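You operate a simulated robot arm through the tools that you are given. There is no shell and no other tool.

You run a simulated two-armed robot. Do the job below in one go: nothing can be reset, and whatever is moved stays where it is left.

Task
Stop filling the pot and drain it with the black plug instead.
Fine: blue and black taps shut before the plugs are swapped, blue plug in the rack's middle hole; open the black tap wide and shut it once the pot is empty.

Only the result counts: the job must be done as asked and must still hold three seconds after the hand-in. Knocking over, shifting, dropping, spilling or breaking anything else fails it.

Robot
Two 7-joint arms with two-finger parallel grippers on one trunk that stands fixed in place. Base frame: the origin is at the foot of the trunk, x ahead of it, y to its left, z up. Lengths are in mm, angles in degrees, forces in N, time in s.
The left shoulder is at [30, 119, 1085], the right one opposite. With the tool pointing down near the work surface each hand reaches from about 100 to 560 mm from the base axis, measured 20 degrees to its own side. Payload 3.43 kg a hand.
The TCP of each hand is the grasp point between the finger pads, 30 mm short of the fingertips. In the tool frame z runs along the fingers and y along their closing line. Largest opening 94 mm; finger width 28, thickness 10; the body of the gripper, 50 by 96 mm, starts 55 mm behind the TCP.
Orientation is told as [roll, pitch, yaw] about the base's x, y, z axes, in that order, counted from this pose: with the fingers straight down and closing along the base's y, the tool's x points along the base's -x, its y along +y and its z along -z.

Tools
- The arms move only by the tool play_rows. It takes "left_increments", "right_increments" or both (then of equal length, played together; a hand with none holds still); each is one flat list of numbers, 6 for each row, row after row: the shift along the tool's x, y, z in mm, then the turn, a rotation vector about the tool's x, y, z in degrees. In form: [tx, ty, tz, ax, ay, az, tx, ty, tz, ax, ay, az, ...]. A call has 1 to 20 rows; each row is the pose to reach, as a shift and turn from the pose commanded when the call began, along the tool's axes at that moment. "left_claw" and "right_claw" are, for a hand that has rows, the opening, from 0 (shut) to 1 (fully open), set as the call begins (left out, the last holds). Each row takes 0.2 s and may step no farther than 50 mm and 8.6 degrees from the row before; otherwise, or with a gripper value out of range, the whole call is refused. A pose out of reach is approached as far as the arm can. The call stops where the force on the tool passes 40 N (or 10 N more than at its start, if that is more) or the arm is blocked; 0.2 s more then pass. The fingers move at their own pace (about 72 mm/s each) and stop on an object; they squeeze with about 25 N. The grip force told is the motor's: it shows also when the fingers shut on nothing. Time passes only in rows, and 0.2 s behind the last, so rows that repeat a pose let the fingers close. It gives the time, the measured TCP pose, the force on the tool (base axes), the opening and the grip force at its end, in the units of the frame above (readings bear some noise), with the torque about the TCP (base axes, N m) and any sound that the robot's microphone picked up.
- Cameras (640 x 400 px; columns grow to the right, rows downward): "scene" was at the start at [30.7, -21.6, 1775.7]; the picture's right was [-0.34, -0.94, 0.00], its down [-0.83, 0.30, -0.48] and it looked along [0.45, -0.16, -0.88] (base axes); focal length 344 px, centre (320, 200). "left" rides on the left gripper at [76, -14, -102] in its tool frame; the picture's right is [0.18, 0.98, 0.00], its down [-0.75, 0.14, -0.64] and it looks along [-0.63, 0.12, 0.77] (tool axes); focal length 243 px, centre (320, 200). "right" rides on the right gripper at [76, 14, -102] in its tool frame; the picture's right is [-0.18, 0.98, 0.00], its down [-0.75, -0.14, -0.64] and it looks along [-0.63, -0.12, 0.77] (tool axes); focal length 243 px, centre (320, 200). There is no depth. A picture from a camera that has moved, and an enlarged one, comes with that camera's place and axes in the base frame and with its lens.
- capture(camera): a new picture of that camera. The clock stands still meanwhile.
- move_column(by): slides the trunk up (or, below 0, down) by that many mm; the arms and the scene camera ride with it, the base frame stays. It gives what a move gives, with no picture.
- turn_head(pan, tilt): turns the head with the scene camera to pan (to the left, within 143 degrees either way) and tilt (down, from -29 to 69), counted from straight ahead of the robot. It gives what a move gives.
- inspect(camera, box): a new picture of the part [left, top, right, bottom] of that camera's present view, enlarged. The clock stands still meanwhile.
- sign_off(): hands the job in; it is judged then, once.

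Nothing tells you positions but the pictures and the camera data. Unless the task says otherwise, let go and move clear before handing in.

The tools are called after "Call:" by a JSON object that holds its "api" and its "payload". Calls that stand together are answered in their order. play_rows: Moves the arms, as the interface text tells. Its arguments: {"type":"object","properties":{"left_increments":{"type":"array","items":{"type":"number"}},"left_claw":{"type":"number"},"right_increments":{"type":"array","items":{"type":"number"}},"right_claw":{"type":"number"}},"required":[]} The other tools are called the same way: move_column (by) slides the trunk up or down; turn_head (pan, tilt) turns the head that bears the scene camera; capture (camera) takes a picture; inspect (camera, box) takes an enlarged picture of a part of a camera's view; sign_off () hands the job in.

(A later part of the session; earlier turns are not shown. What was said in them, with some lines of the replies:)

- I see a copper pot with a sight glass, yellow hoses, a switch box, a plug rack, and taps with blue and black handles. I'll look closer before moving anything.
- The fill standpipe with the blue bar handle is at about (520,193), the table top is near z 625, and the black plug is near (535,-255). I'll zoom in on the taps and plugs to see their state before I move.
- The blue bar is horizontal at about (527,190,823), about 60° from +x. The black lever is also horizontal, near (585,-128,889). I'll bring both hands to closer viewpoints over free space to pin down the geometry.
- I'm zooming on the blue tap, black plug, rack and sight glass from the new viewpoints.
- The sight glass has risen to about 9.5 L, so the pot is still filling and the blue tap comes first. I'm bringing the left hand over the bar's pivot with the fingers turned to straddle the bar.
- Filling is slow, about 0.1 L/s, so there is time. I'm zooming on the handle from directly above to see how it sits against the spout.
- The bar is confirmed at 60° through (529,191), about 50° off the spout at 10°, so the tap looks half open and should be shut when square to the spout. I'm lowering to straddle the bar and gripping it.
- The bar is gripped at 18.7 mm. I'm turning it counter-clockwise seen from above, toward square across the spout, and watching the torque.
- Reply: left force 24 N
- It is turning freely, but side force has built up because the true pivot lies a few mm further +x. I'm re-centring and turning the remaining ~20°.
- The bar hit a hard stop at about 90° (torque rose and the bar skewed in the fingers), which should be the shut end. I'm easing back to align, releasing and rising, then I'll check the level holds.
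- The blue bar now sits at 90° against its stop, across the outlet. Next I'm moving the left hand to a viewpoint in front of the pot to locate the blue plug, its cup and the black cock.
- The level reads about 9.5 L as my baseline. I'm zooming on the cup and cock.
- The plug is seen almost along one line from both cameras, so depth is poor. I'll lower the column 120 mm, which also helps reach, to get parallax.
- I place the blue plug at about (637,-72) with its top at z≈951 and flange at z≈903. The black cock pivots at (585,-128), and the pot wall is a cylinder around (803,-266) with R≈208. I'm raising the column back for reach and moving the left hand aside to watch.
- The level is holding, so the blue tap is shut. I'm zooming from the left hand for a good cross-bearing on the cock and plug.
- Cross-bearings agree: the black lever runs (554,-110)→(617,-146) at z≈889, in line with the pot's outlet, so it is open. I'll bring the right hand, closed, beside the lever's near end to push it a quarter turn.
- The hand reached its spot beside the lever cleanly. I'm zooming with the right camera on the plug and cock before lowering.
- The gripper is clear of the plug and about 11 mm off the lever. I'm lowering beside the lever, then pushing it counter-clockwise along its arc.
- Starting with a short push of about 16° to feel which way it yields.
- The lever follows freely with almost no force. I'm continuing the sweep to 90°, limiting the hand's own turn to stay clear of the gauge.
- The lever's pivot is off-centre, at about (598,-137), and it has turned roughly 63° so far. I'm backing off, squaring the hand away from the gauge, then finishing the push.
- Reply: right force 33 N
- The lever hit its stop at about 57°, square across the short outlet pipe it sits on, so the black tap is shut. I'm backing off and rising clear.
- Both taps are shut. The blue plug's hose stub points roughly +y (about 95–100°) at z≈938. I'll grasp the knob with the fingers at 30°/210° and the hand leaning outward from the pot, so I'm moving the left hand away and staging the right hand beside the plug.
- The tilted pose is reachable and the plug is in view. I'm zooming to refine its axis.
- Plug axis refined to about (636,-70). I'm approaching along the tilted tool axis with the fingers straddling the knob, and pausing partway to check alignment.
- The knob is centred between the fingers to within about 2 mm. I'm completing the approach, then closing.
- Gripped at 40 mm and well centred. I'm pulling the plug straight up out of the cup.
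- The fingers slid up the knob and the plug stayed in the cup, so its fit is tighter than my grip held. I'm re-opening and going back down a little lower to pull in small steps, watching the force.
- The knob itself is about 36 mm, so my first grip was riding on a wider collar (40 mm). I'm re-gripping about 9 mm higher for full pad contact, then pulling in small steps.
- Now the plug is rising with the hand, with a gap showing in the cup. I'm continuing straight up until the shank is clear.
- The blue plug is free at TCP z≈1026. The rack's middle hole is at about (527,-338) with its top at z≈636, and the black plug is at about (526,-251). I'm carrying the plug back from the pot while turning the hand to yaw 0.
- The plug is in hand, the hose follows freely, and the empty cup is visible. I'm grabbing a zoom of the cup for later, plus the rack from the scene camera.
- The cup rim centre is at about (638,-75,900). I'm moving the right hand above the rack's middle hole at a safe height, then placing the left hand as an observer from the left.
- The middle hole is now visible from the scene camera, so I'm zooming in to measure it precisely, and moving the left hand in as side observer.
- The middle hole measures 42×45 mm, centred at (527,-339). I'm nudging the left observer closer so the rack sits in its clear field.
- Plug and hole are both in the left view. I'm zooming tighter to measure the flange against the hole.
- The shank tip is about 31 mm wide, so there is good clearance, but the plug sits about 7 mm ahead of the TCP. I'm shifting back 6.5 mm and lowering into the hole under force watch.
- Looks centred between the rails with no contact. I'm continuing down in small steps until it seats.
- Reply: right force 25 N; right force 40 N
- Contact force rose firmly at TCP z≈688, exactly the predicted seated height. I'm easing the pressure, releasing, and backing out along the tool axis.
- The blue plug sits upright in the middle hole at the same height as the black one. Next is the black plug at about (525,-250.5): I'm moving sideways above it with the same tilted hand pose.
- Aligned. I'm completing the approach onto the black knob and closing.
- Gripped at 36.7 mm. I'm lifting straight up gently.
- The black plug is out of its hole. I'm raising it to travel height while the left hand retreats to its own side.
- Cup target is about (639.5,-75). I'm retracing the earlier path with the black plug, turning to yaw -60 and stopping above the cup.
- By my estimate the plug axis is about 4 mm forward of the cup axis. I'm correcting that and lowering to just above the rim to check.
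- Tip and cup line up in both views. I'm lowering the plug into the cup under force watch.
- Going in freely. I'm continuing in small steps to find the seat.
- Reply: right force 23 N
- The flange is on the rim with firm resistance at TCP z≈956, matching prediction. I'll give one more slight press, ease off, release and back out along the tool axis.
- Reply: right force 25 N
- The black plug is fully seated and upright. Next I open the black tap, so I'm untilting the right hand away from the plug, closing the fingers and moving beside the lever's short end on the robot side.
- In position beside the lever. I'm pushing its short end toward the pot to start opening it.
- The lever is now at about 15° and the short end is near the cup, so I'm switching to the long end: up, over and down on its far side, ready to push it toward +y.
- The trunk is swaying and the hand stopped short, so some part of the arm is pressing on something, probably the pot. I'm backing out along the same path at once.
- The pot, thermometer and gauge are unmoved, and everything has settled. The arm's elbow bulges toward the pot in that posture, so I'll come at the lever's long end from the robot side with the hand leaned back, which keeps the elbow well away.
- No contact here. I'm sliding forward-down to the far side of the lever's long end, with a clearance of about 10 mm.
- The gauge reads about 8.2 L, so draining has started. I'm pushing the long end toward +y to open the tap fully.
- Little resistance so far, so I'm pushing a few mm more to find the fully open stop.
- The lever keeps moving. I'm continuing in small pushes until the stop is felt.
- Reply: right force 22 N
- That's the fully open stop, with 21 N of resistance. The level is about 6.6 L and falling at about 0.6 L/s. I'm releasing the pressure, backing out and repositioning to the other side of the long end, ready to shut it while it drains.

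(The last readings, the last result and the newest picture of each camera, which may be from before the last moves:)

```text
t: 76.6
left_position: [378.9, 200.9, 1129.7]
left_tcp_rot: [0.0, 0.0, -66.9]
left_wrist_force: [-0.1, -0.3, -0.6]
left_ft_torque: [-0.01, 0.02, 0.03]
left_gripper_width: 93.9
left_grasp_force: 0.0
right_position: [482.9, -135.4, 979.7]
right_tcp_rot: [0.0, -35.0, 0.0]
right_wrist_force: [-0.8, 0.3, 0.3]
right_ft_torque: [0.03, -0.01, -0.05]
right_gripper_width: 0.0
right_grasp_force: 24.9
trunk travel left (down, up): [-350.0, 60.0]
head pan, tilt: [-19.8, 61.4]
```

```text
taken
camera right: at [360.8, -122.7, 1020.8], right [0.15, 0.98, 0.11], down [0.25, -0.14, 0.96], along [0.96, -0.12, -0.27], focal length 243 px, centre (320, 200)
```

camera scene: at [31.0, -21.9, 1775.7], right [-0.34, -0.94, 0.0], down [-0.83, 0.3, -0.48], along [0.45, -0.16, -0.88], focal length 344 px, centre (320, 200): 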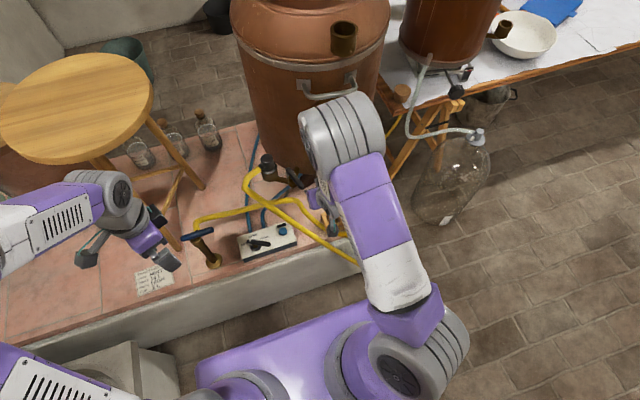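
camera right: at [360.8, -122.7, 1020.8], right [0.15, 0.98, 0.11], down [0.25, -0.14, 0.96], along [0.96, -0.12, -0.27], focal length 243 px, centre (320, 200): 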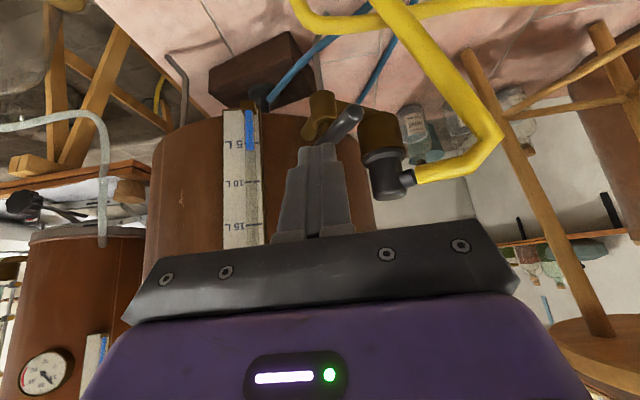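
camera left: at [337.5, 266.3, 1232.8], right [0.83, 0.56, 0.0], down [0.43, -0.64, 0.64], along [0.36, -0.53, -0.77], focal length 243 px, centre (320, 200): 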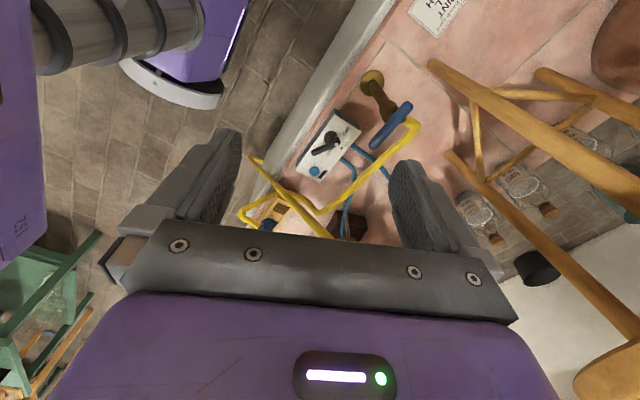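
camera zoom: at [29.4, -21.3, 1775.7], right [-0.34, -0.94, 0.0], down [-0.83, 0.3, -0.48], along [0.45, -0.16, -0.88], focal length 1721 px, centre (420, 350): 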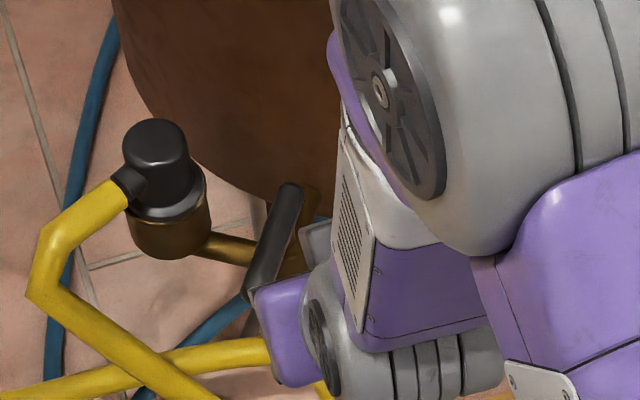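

The lever now sits exactly at its original open position, so that stop is wide open. I'm staging the finger on the other side of its long end while the pot drains.

Call:
{"api": "play_rows", "payload": {"right_increments": [-12, 29, 8, 0, 0, 0, -23.8, 57.5, 16.6, 0, 0, 0, -23.8, 57.5, 16.6, 0, 0, 0, -23.8, 57.5, 40, 0, 0, 0]}}

Call:
{"api": "capture", "payload": {"camera": "right"}}

Call:
{"api": "inspect", "payload": {"camera": "scene", "box": [250, 130, 350, 210]}}

```text
t: 77.6
left_position: [380.4, 200.5, 1127.8]
left_tcp_rot: [0.0, 0.0, -66.9]
left_wrist_force: [0.6, -0.5, -0.3]
left_ft_torque: [0.0, 0.03, 0.0]
left_gripper_width: 94.0
left_grasp_force: 0.1
right_position: [527.7, -79.5, 960.4]
right_tcp_rot: [-0.1, -34.8, 0.1]
right_wrist_force: [-0.1, 0.3, -1.1]
right_ft_torque: [0.01, -0.03, -0.03]
right_gripper_width: 0.0
right_grasp_force: 25.0
trunk travel left (down, up): [-350.0, 60.0]
head pan, tilt: [-19.8, 61.4]
```

```text
taken
camera right: at [405.5, -66.4, 1001.4], right [0.15, 0.98, 0.11], down [0.25, -0.14, 0.96], along [0.96, -0.12, -0.27], focal length 243 px, centre (320, 200)
```

right: 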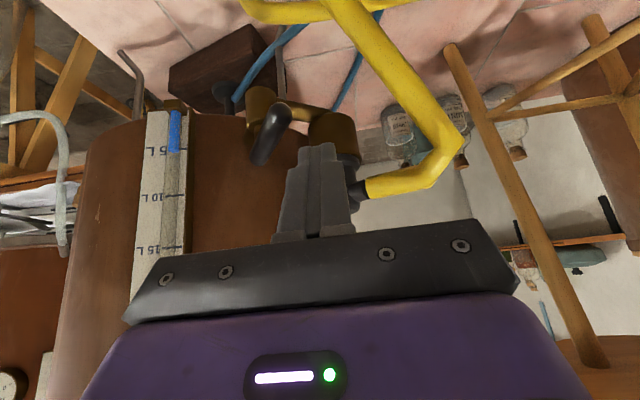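

```text
5.00 times, centred on (300, 170) of scene
camera zoom: at [32.3, -21.3, 1775.6], right [-0.34, -0.94, 0.0], down [-0.83, 0.3, -0.48], along [0.45, -0.16, -0.88], focal length 1721 px, centre (420, 350)
```

zoom: 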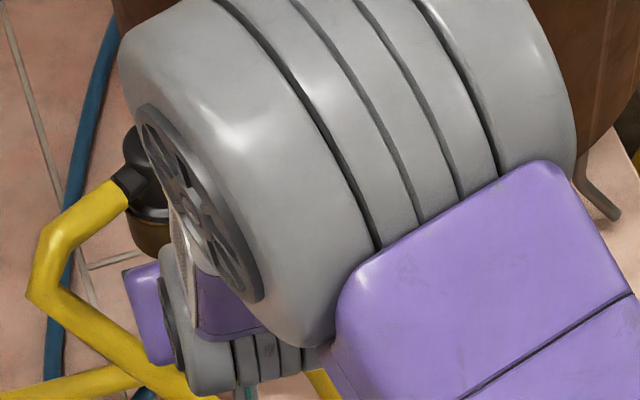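

The gauge is readable from here at about 5.2 L. I'm waiting in place while it drains.

Call:
{"api": "play_rows", "payload": {"right_increments": [0, 0, 0, 0, 0, 0, 0, 0, 0, 0, 0, 0, 0, 0, 0, 0, 0, 0, 0, 0, 0, 0, 0, 0, 0, 0, 0, 0, 0, 0, 0, 0, 0, 0, 0, 0, 0, 0, 0, 0, 0, 0, 0, 0, 0, 0, 0, 0, 0, 0, 0, 0, 0, 0, 0, 0, 0, 0, 0, 0, 0, 0, 0, 0, 0, 0, 0, 0, 0, 0, 0, 0, 0, 0, 0, 0, 0, 0, 0, 0, 0, 0, 0, 0, 0, 0, 0, 0, 0, 0]}}

Call:
{"api": "inspect", "payload": {"camera": "right", "box": [120, 80, 340, 220]}}

```text
t: 80.8
left_position: [379.3, 200.4, 1130.4]
left_tcp_rot: [0.0, 0.0, -66.9]
left_wrist_force: [-0.7, -0.2, 0.5]
left_ft_torque: [0.01, -0.03, 0.01]
left_gripper_width: 93.8
left_grasp_force: 0.0
right_position: [525.3, -80.3, 961.6]
right_tcp_rot: [-0.1, -35.0, 0.0]
right_wrist_force: [-0.1, -0.4, 0.3]
right_ft_torque: [0.01, 0.02, -0.02]
right_gripper_width: 0.1
right_grasp_force: 25.1
trunk travel left (down, up): [-350.0, 60.0]
head pan, tilt: [-19.8, 61.4]
```

```text
2.86 times, centred on (230, 150) of right
camera zoom: at [404.5, -66.8, 1001.9], right [0.15, 0.98, 0.11], down [0.25, -0.14, 0.96], along [0.96, -0.12, -0.27], focal length 693 px, centre (577, 343)
```

zoom: 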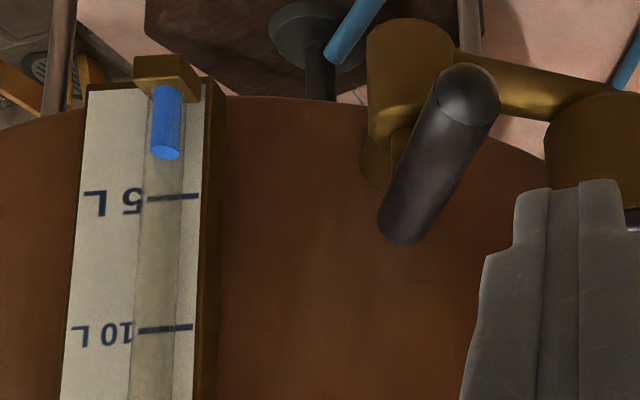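

About 3.2 L left. I'm waiting more.

Call:
{"api": "play_rows", "payload": {"right_increments": [0, 0, 0, 0, 0, 0, 0, 0, 0, 0, 0, 0, 0, 0, 0, 0, 0, 0, 0, 0, 0, 0, 0, 0, 0, 0, 0, 0, 0, 0, 0, 0, 0, 0, 0, 0, 0, 0, 0, 0, 0, 0, 0, 0, 0, 0, 0, 0, 0, 0, 0, 0, 0, 0, 0, 0, 0, 0, 0, 0, 0, 0, 0, 0, 0, 0, 0, 0, 0, 0, 0, 0, 0, 0, 0, 0, 0, 0, 0, 0, 0, 0, 0, 0, 0, 0, 0, 0, 0, 0, 0, 0, 0, 0, 0, 0, 0, 0, 0, 0, 0, 0, 0, 0, 0, 0, 0, 0, 0, 0, 0, 0, 0, 0, 0, 0, 0, 0, 0, 0]}}

Call:
{"api": "inspect", "payload": {"camera": "right", "box": [120, 80, 340, 220]}}

Call:
{"api": "inspect", "payload": {"camera": "scene", "box": [225, 205, 305, 265]}}

```text
t: 85.0
left_position: [378.9, 199.6, 1130.1]
left_tcp_rot: [0.0, 0.0, -66.9]
left_wrist_force: [0.3, -0.1, 0.2]
left_ft_torque: [0.01, -0.02, -0.06]
left_gripper_width: 94.0
left_grasp_force: 0.2
right_position: [526.4, -79.2, 961.0]
right_tcp_rot: [0.0, -35.0, 0.0]
right_wrist_force: [-0.4, -0.1, 0.1]
right_ft_torque: [0.02, -0.01, 0.0]
right_gripper_width: 0.0
right_grasp_force: 25.1
trunk travel left (down, up): [-350.0, 60.0]
head pan, tilt: [-19.8, 61.4]
```

```text
2.86 times, centred on (230, 150) of right
camera zoom: at [404.6, -66.8, 1001.9], right [0.15, 0.98, 0.11], down [0.25, -0.14, 0.96], along [0.96, -0.12, -0.27], focal length 693 px, centre (577, 343)
```

zoom: 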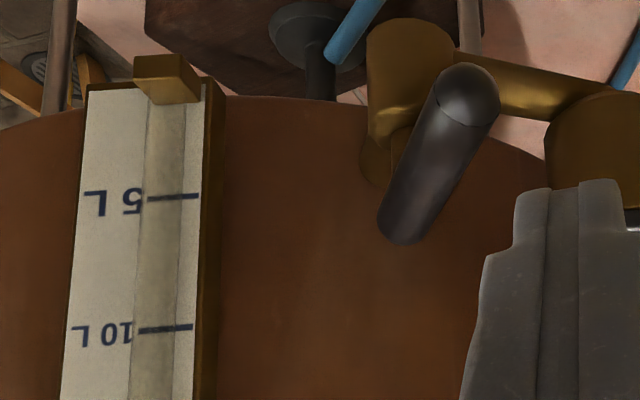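

```text
6.67 times, centred on (265, 235) of scene
camera zoom: at [30.7, -21.6, 1775.7], right [-0.34, -0.94, 0.0], down [-0.83, 0.3, -0.48], along [0.45, -0.16, -0.88], focal length 2295 px, centre (687, -33)
```

zoom: 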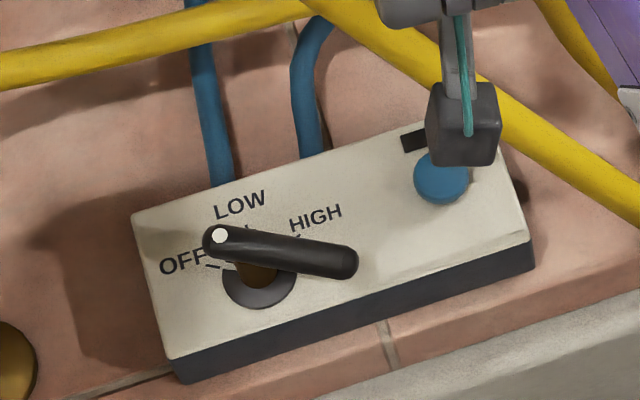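

The gauge tube has emptied below its lowest visible part and the burner is off. I'm waiting several more seconds so the last hidden litre runs out.

Call:
{"api": "play_rows", "payload": {"right_increments": [0, 0, 0, 0, 0, 0, 0, 0, 0, 0, 0, 0, 0, 0, 0, 0, 0, 0, 0, 0, 0, 0, 0, 0, 0, 0, 0, 0, 0, 0, 0, 0, 0, 0, 0, 0, 0, 0, 0, 0, 0, 0, 0, 0, 0, 0, 0, 0, 0, 0, 0, 0, 0, 0, 0, 0, 0, 0, 0, 0, 0, 0, 0, 0, 0, 0, 0, 0, 0, 0, 0, 0, 0, 0, 0, 0, 0, 0, 0, 0, 0, 0, 0, 0, 0, 0, 0, 0, 0, 0, 0, 0, 0, 0, 0, 0, 0, 0, 0, 0, 0, 0, 0, 0, 0, 0, 0, 0, 0, 0, 0, 0, 0, 0, 0, 0, 0, 0, 0, 0]}}

Call:
{"api": "play_rows", "payload": {"right_increments": [0, 0, 0, 0, 0, 0, 0, 0, 0, 0, 0, 0, 0, 0, 0, 0, 0, 0, 0, 0, 0, 0, 0, 0, 0, 0, 0, 0, 0, 0, 0, 0, 0, 0, 0, 0, 0, 0, 0, 0, 0, 0, 0, 0, 0, 0, 0, 0, 0, 0, 0, 0, 0, 0, 0, 0, 0, 0, 0, 0, 0, 0, 0, 0, 0, 0, 0, 0, 0, 0, 0, 0, 0, 0, 0, 0, 0, 0, 0, 0, 0, 0, 0, 0, 0, 0, 0, 0, 0, 0, 0, 0, 0, 0, 0, 0, 0, 0, 0, 0, 0, 0, 0, 0, 0, 0, 0, 0, 0, 0, 0, 0, 0, 0, 0, 0, 0, 0, 0, 0]}}

Call:
{"api": "inspect", "payload": {"camera": "right", "box": [120, 80, 340, 220]}}

```text
t: 89.2
left_position: [378.6, 201.1, 1130.4]
left_tcp_rot: [0.0, 0.1, -66.9]
left_wrist_force: [0.2, 0.0, -1.4]
left_ft_torque: [-0.03, 0.02, -0.01]
left_gripper_width: 94.1
left_grasp_force: 0.0
right_position: [526.4, -80.9, 960.2]
right_tcp_rot: [0.0, -35.0, 0.1]
right_wrist_force: [-0.5, -0.1, -0.6]
right_ft_torque: [0.02, 0.05, 0.04]
right_gripper_width: 0.2
right_grasp_force: 25.0
trunk travel left (down, up): [-350.0, 60.0]
head pan, tilt: [-19.8, 61.4]
```

```text
t: 93.4
left_position: [378.2, 201.4, 1129.9]
left_tcp_rot: [0.0, 0.1, -66.9]
left_wrist_force: [0.8, -0.2, 0.2]
left_ft_torque: [0.04, 0.0, 0.02]
left_gripper_width: 93.9
left_grasp_force: 0.0
right_position: [527.5, -80.0, 961.9]
right_tcp_rot: [0.0, -34.9, 0.0]
right_wrist_force: [0.1, -0.1, -0.1]
right_ft_torque: [0.01, -0.02, -0.03]
right_gripper_width: 0.2
right_grasp_force: 25.1
trunk travel left (down, up): [-350.0, 60.0]
head pan, tilt: [-19.8, 61.4]
```

```text
2.86 times, centred on (230, 150) of right
camera zoom: at [404.5, -66.8, 1001.9], right [0.15, 0.98, 0.11], down [0.25, -0.14, 0.96], along [0.96, -0.12, -0.27], focal length 693 px, centre (577, 343)
```

zoom: 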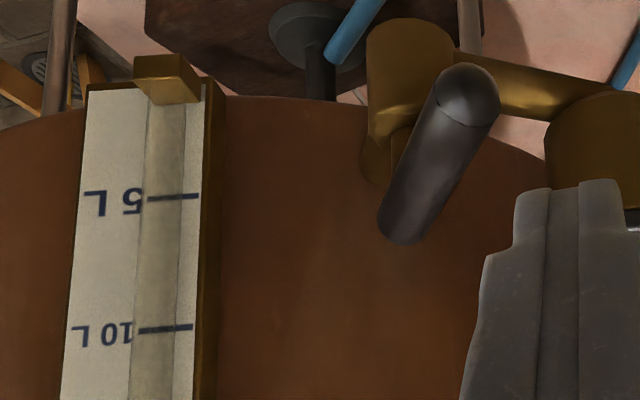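

The pot is empty. I'm lowering the finger beside the open lever's long end, then I'll sweep it back to shut.

Call:
{"api": "play_rows", "payload": {"right_increments": [0, 0, 22, 0, 0, 0, 0, 0, 44, 0, 0, 0, 0, 0, 66.6, 0, 0, 0]}}

Call:
{"api": "capture", "payload": {"camera": "right"}}

```text
t: 94.2
left_position: [379.8, 199.8, 1128.7]
left_tcp_rot: [0.0, 0.0, -66.9]
left_wrist_force: [-0.2, 0.5, -0.8]
left_ft_torque: [0.0, 0.0, 0.01]
left_gripper_width: 93.8
left_grasp_force: 0.1
right_position: [565.4, -78.9, 905.8]
right_tcp_rot: [-0.1, -35.0, 0.0]
right_wrist_force: [1.0, 0.0, 0.0]
right_ft_torque: [0.01, 0.02, -0.02]
right_gripper_width: 0.0
right_grasp_force: 25.2
trunk travel left (down, up): [-350.0, 60.0]
head pan, tilt: [-19.8, 61.4]
```

```text
taken
camera right: at [443.2, -65.8, 946.0], right [0.15, 0.98, 0.11], down [0.25, -0.14, 0.96], along [0.96, -0.12, -0.27], focal length 243 px, centre (320, 200)
```

right: 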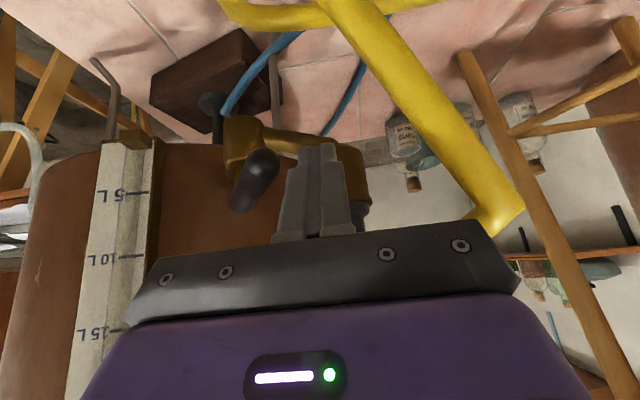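

The finger is beside the lever with clearance. I'm sweeping it toward the shut stop.

Call:
{"api": "play_rows", "payload": {"right_increments": [2.5, -5.2, -1.7, 0, 0, 0, 4.9, -10.4, -3.4, 0, 0, 0, 10.2, -18.7, -7.1, 0, 0, 0, 14.7, -27.8, -10.3, 0, 0, 0, 17.6, -38.1, -12.3, 0, 0, 0, 19.4, -43.1, -13.6, 0, 0, 0, 20.7, -48.8, -14.5, 0, 0, 0, 22.1, -55.4, -15.5, 0, 0, 0, 22.4, -63, -15.7, 0, 0, 0, 21.5, -71, -15.1, 0, 0, 0]}}

Call:
{"api": "capture", "payload": {"camera": "right"}}

Call:
{"api": "inspect", "payload": {"camera": "scene", "box": [250, 130, 350, 210]}}

```text
t: 96.4
left_position: [379.9, 201.5, 1129.5]
left_tcp_rot: [0.1, 0.0, -66.9]
left_wrist_force: [0.1, -0.3, -0.3]
left_ft_torque: [-0.03, 0.0, 0.03]
left_gripper_width: 94.0
left_grasp_force: 0.1
right_position: [538.4, -151.4, 905.6]
right_tcp_rot: [0.0, -35.0, 0.0]
right_wrist_force: [0.2, -0.5, -0.9]
right_ft_torque: [-0.02, 0.01, 0.02]
right_gripper_width: 0.4
right_grasp_force: 24.7
trunk travel left (down, up): [-350.0, 60.0]
head pan, tilt: [-19.8, 61.4]
```

```text
taken
camera right: at [416.1, -137.6, 946.6], right [0.15, 0.98, 0.11], down [0.25, -0.14, 0.96], along [0.96, -0.12, -0.27], focal length 243 px, centre (320, 200)
```

right: 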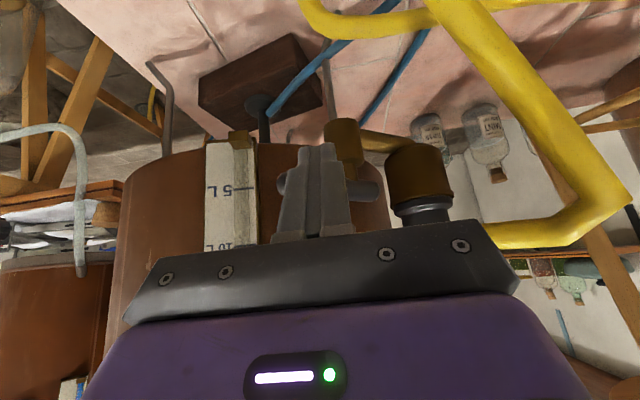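

```text
5.00 times, centred on (300, 170) of scene
camera zoom: at [30.7, -22.0, 1775.7], right [-0.34, -0.94, 0.0], down [-0.83, 0.3, -0.48], along [0.45, -0.16, -0.88], focal length 1721 px, centre (420, 350)
```

zoom: 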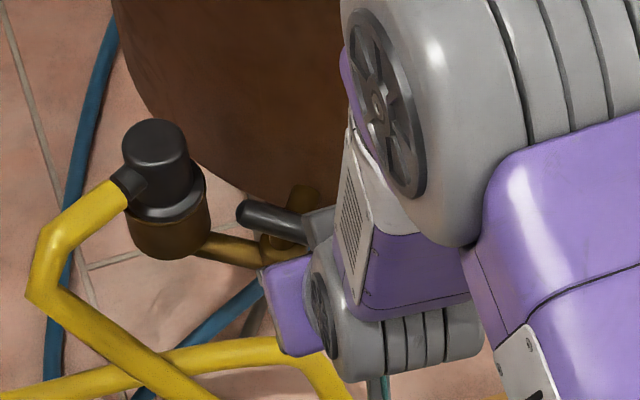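

Call:
{"api": "play_rows", "payload": {"right_increments": [-1.4, -5.7, 1, 0, 0, 0, -3.1, -9.7, 2.2, 0, 0, 0]}}

Call:
{"api": "play_rows", "payload": {"right_increments": [-2.3, -4.6, 1.6, 0, 0, 0]}}

Call:
{"api": "inspect", "payload": {"camera": "scene", "box": [250, 130, 350, 210]}}

Call:
{"api": "inspect", "payload": {"camera": "right", "box": [180, 100, 440, 240]}}

```text
t: 97.0
left_position: [378.5, 203.5, 1129.8]
left_tcp_rot: [0.0, -0.1, -66.8]
left_wrist_force: [-0.7, 0.7, -0.1]
left_ft_torque: [0.0, 0.02, 0.0]
left_gripper_width: 93.8
left_grasp_force: 0.1
right_position: [539.6, -154.6, 905.9]
right_tcp_rot: [0.0, -34.8, 0.4]
right_wrist_force: [-11.8, 16.8, 2.9]
right_ft_torque: [0.23, 0.1, 0.36]
right_gripper_width: 0.1
right_grasp_force: 25.0
trunk travel left (down, up): [-350.0, 60.0]
head pan, tilt: [-19.8, 61.4]
```

```text
t: 97.4
left_position: [376.8, 204.6, 1130.2]
left_tcp_rot: [0.1, -0.2, -66.9]
left_wrist_force: [-0.5, 0.1, 0.3]
left_ft_torque: [-0.03, 0.0, 0.0]
left_gripper_width: 94.0
left_grasp_force: 0.0
right_position: [539.9, -156.1, 907.6]
right_tcp_rot: [0.3, -34.6, 0.5]
right_wrist_force: [-24.6, 31.3, 2.4]
right_ft_torque: [0.52, 0.34, 0.64]
right_gripper_width: 0.0
right_grasp_force: 25.5
trunk travel left (down, up): [-350.0, 60.0]
head pan, tilt: [-19.8, 61.4]
```

```text
5.00 times, centred on (300, 170) of scene
camera zoom: at [26.4, -16.1, 1775.8], right [-0.34, -0.94, 0.0], down [-0.82, 0.3, -0.48], along [0.45, -0.16, -0.88], focal length 1721 px, centre (420, 350)
```

zoom: 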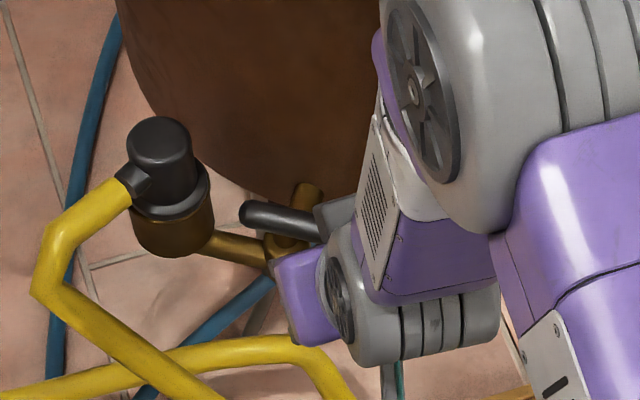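

```text
2.46 times, centred on (310, 170) of right
camera zoom: at [417.9, -143.4, 947.9], right [0.14, 0.98, 0.11], down [0.26, -0.14, 0.96], along [0.96, -0.11, -0.27], focal length 597 px, centre (345, 274)
```

zoom: 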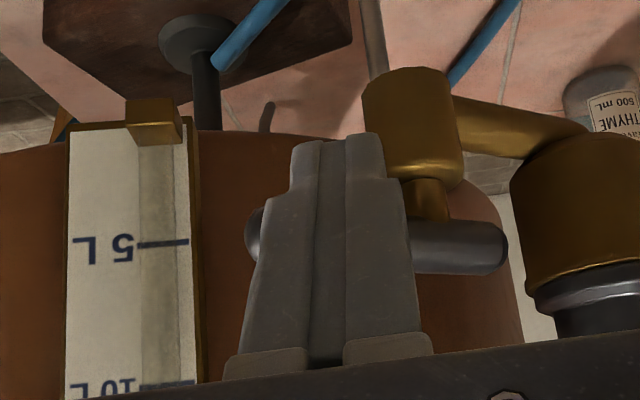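

Stop reached with about 40 N on the lever, so the black tap is shut. I'm easing off and backing away.

Call:
{"api": "play_rows", "payload": {"right_increments": [4, 8, -3, 0, 0, 0, 8, 16, -8, 0, 0, 0, 8, 16, -50, 0, 0, 0, 8, 16, -95, 0, 0, 0]}}

Call:
{"api": "play_rows", "payload": {"right_increments": [20, -20, -20, 0, 7, 0, 40, -40, -40, 0, 14, 0, 60, -60, -60, 0, 21, 0, 80, -80, -75, 0, 28, 0, 100, -100, -80, 0, 35, 0]}}

Call:
{"api": "capture", "payload": {"camera": "scene"}}

Call:
{"api": "inspect", "payload": {"camera": "scene", "box": [230, 120, 350, 220]}}

Call:
{"api": "inspect", "payload": {"camera": "scene", "box": [250, 140, 320, 200]}}

```text
t: 98.4
left_position: [378.3, 201.6, 1129.8]
left_tcp_rot: [0.1, 0.0, -66.9]
left_wrist_force: [-0.1, -0.3, 0.2]
left_ft_torque: [-0.03, -0.04, -0.01]
left_gripper_width: 94.1
left_grasp_force: 0.0
right_position: [482.2, -150.0, 979.8]
right_tcp_rot: [0.0, -35.1, -0.1]
right_wrist_force: [0.5, -0.2, 0.2]
right_ft_torque: [-0.01, 0.02, 0.02]
right_gripper_width: 0.0
right_grasp_force: 25.2
trunk travel left (down, up): [-350.0, 60.0]
head pan, tilt: [-19.8, 61.4]
```

```text
t: 99.6
left_position: [379.5, 200.7, 1128.8]
left_tcp_rot: [0.0, 0.0, -66.9]
left_wrist_force: [0.9, -0.4, -0.6]
left_ft_torque: [0.0, 0.03, 0.03]
left_gripper_width: 94.1
left_grasp_force: 0.0
right_position: [355.2, -249.3, 987.0]
right_tcp_rot: [-0.1, 0.2, 0.0]
right_wrist_force: [-0.4, 0.1, -0.2]
right_ft_torque: [0.0, -0.02, -0.03]
right_gripper_width: 0.0
right_grasp_force: 25.0
trunk travel left (down, up): [-350.0, 60.0]
head pan, tilt: [-19.8, 61.4]
```

```text
taken
camera scene: at [31.3, -22.3, 1775.6], right [-0.34, -0.94, 0.0], down [-0.83, 0.3, -0.48], along [0.45, -0.16, -0.88], focal length 344 px, centre (320, 200)
```

scene: 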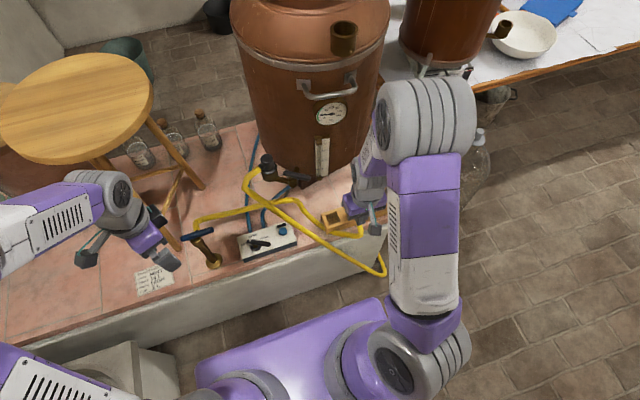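

```text
4.00 times, centred on (290, 170) of scene
camera zoom: at [31.3, -22.3, 1775.6], right [-0.34, -0.94, 0.0], down [-0.83, 0.3, -0.48], along [0.45, -0.16, -0.88], focal length 1377 px, centre (440, 320)
```

zoom: 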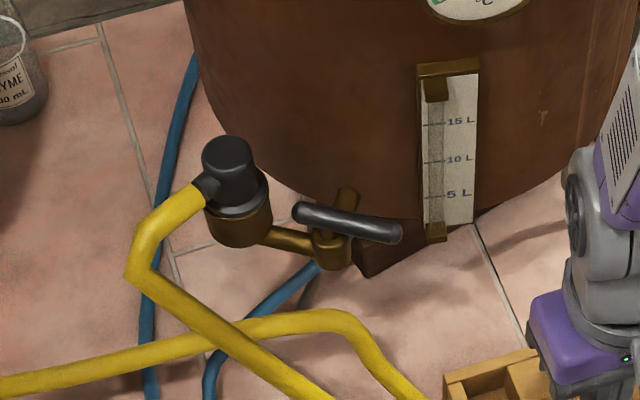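

```text
6.67 times, centred on (285, 170) of scene
camera zoom: at [31.3, -22.3, 1775.6], right [-0.34, -0.94, 0.0], down [-0.83, 0.3, -0.48], along [0.45, -0.16, -0.88], focal length 2295 px, centre (553, 400)
```

zoom: 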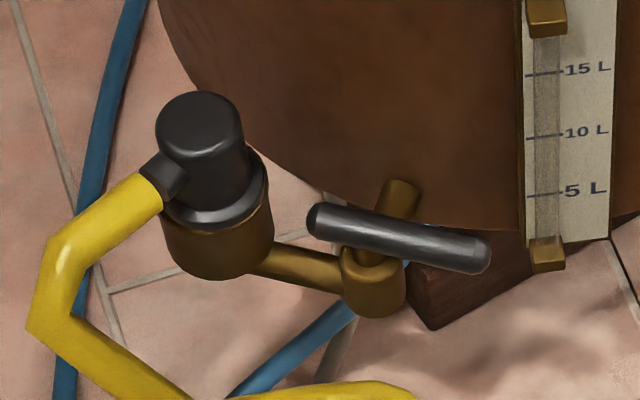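

The black lever is back at the same shut position, the gauge is empty and the pot is unmoved. I'm moving the right hand clear and checking the rack and blue tap before hand-in.

Call:
{"api": "play_rows", "payload": {"right_increments": [10, -40, -45, 0, 0, 0, 20, -70, -85, 0, 0, 0, 30, -90, -125, 0, 0, 0]}}

Call:
{"api": "inspect", "payload": {"camera": "scene", "box": [310, 180, 400, 240]}}

Call:
{"api": "inspect", "payload": {"camera": "scene", "box": [150, 180, 310, 280]}}

Call:
{"api": "capture", "payload": {"camera": "scene"}}

Call:
{"api": "capture", "payload": {"camera": "right"}}

```text
refused: row 1 steps farther than a row can; nothing moved
```

```text
6.67 times, centred on (355, 210) of scene
camera zoom: at [31.3, -22.3, 1775.6], right [-0.34, -0.94, 0.0], down [-0.83, 0.3, -0.48], along [0.45, -0.16, -0.88], focal length 2295 px, centre (87, 133)
```

zoom: 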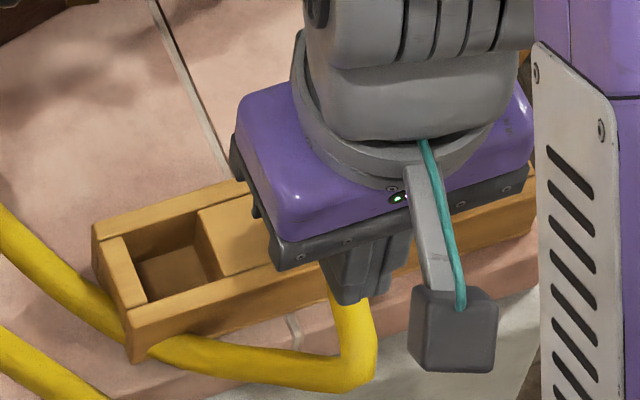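

```text
4.00 times, centred on (230, 230) of scene
camera zoom: at [31.3, -22.3, 1775.6], right [-0.34, -0.94, 0.0], down [-0.83, 0.3, -0.48], along [0.45, -0.16, -0.88], focal length 1377 px, centre (680, 80)
```

zoom: 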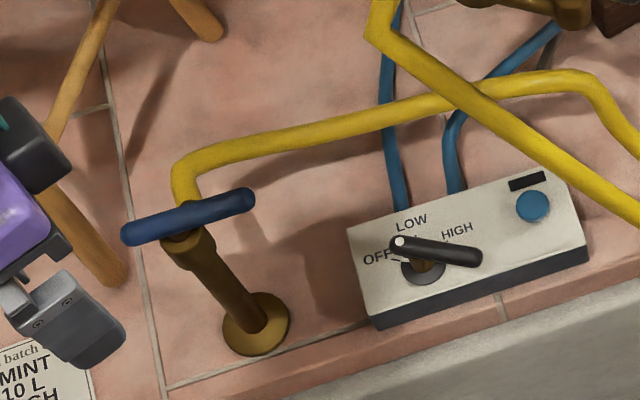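

```text
taken
camera scene: at [31.3, -22.3, 1775.6], right [-0.34, -0.94, 0.0], down [-0.83, 0.3, -0.48], along [0.45, -0.16, -0.88], focal length 344 px, centre (320, 200)
```

scene: 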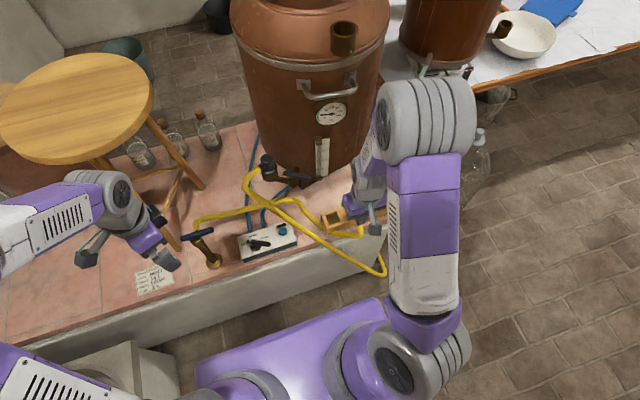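

```text
taken
camera right: at [279.4, -235.9, 1090.3], right [0.18, 0.98, 0.0], down [0.76, -0.14, 0.64], along [0.63, -0.12, -0.77], focal length 243 px, centre (320, 200)
```

right: 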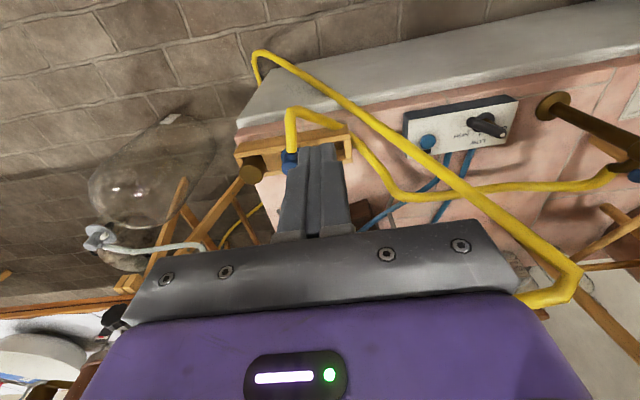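

Call:
{"api": "play_rows", "payload": {"right_increments": [15, 0, -30, 0, 0, 0, 30, 10, -60, 0, 0, 0, 40, 30, -95, 0, 0, 0, 50, 50, -125, 0, 0, 0], "right_claw": 0.5}}

Call:
{"api": "inspect", "payload": {"camera": "scene", "box": [310, 180, 400, 240]}}

Call:
{"api": "inspect", "payload": {"camera": "right", "box": [220, 80, 380, 190]}}

Call:
{"api": "inspect", "payload": {"camera": "scene", "box": [220, 0, 420, 130]}}

```text
t: 100.6
left_position: [379.8, 200.9, 1129.9]
left_tcp_rot: [0.2, 0.1, -67.0]
left_wrist_force: [-0.3, 0.1, 0.2]
left_ft_torque: [0.01, -0.03, -0.01]
left_gripper_width: 94.2
left_grasp_force: 0.0
right_position: [304.7, -199.6, 1113.7]
right_tcp_rot: [0.0, 0.0, 0.1]
right_wrist_force: [0.6, -0.1, -0.7]
right_ft_torque: [0.01, 0.02, 0.03]
right_gripper_width: 47.0
right_grasp_force: 0.1
trunk travel left (down, up): [-350.0, 60.0]
head pan, tilt: [-19.8, 61.4]
```

```text
6.67 times, centred on (355, 210) of scene
camera zoom: at [29.6, -22.0, 1775.7], right [-0.34, -0.94, 0.0], down [-0.83, 0.3, -0.48], along [0.45, -0.16, -0.88], focal length 2295 px, centre (87, 133)
```

zoom: 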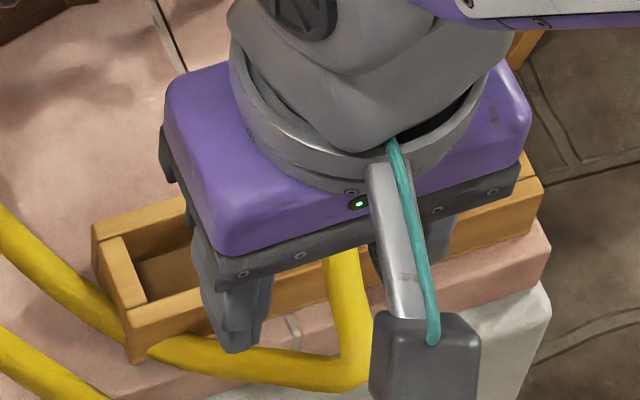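

```text
3.64 times, centred on (300, 135) of right
camera zoom: at [227.1, -185.7, 1215.4], right [0.18, 0.98, 0.0], down [0.75, -0.14, 0.64], along [0.63, -0.12, -0.77], focal length 882 px, centre (393, 436)
```

zoom: 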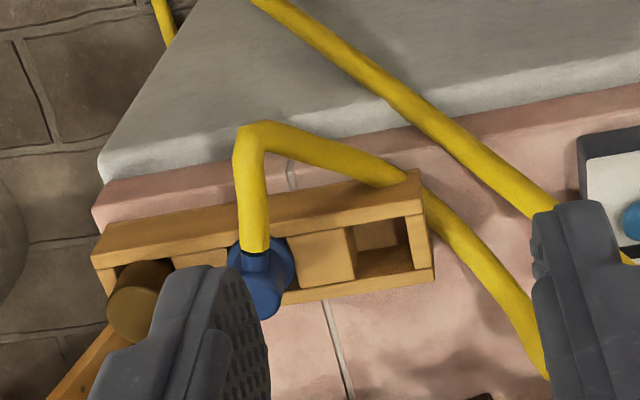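

```text
3.08 times, centred on (320, 65) of scene
camera zoom: at [29.6, -22.0, 1775.7], right [-0.34, -0.94, 0.0], down [-0.83, 0.3, -0.48], along [0.45, -0.16, -0.88], focal length 1059 px, centre (320, 615)
```

zoom: 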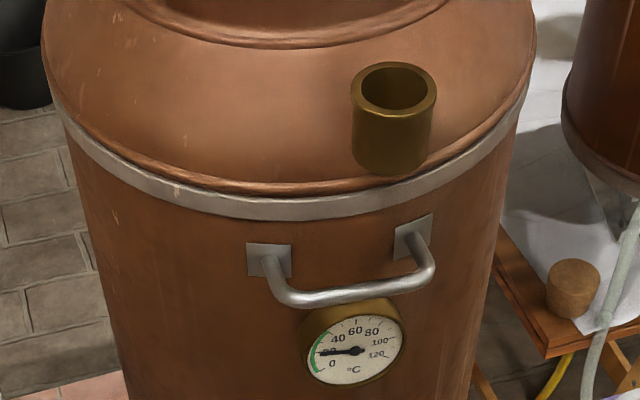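

Everything checks out. The blue tap is shut at its stop, the blue plug is seated in the rack's middle hole, the black plug is in the pot's cup, the pot is empty and the black tap is shut again. Both hands are clear and empty, so I'm handing in.

Call:
{"api": "sign_off", "payload": {}}

```text
The job is handed in.
```

I did the job as asked and handed it in; I haven't seen the verdict.

- **Filling stopped:** I shut the blue tap to its stop and the level held at about 9.5 L. I then shut the black tap to its stop before touching either plug.
- **Plugs swapped:** the blue plug is seated in the rack's middle hole. The black plug is pressed fully into the pot's cup.
- **Pot drained:** I opened the black tap to its wide-open stop and let the pot drain. The gauge tube was clear about 8 seconds before I moved to shut the tap, and a later full view showed it empty. The black tap is shut against its stop again.
- **Contact with the pot:** while opening the black tap, the right arm pressed on something, most likely the pot, hard enough to sway the trunk by about 14 mm. I backed out at once. Compared with the earlier pictures, the pot, its gauge and its thermometer had not moved, and I saw no spill.
- **Plug grip:** my first grip on the blue plug slipped, so I gripped it again a little higher and it came out cleanly.

Both hands are empty and clear of everything.
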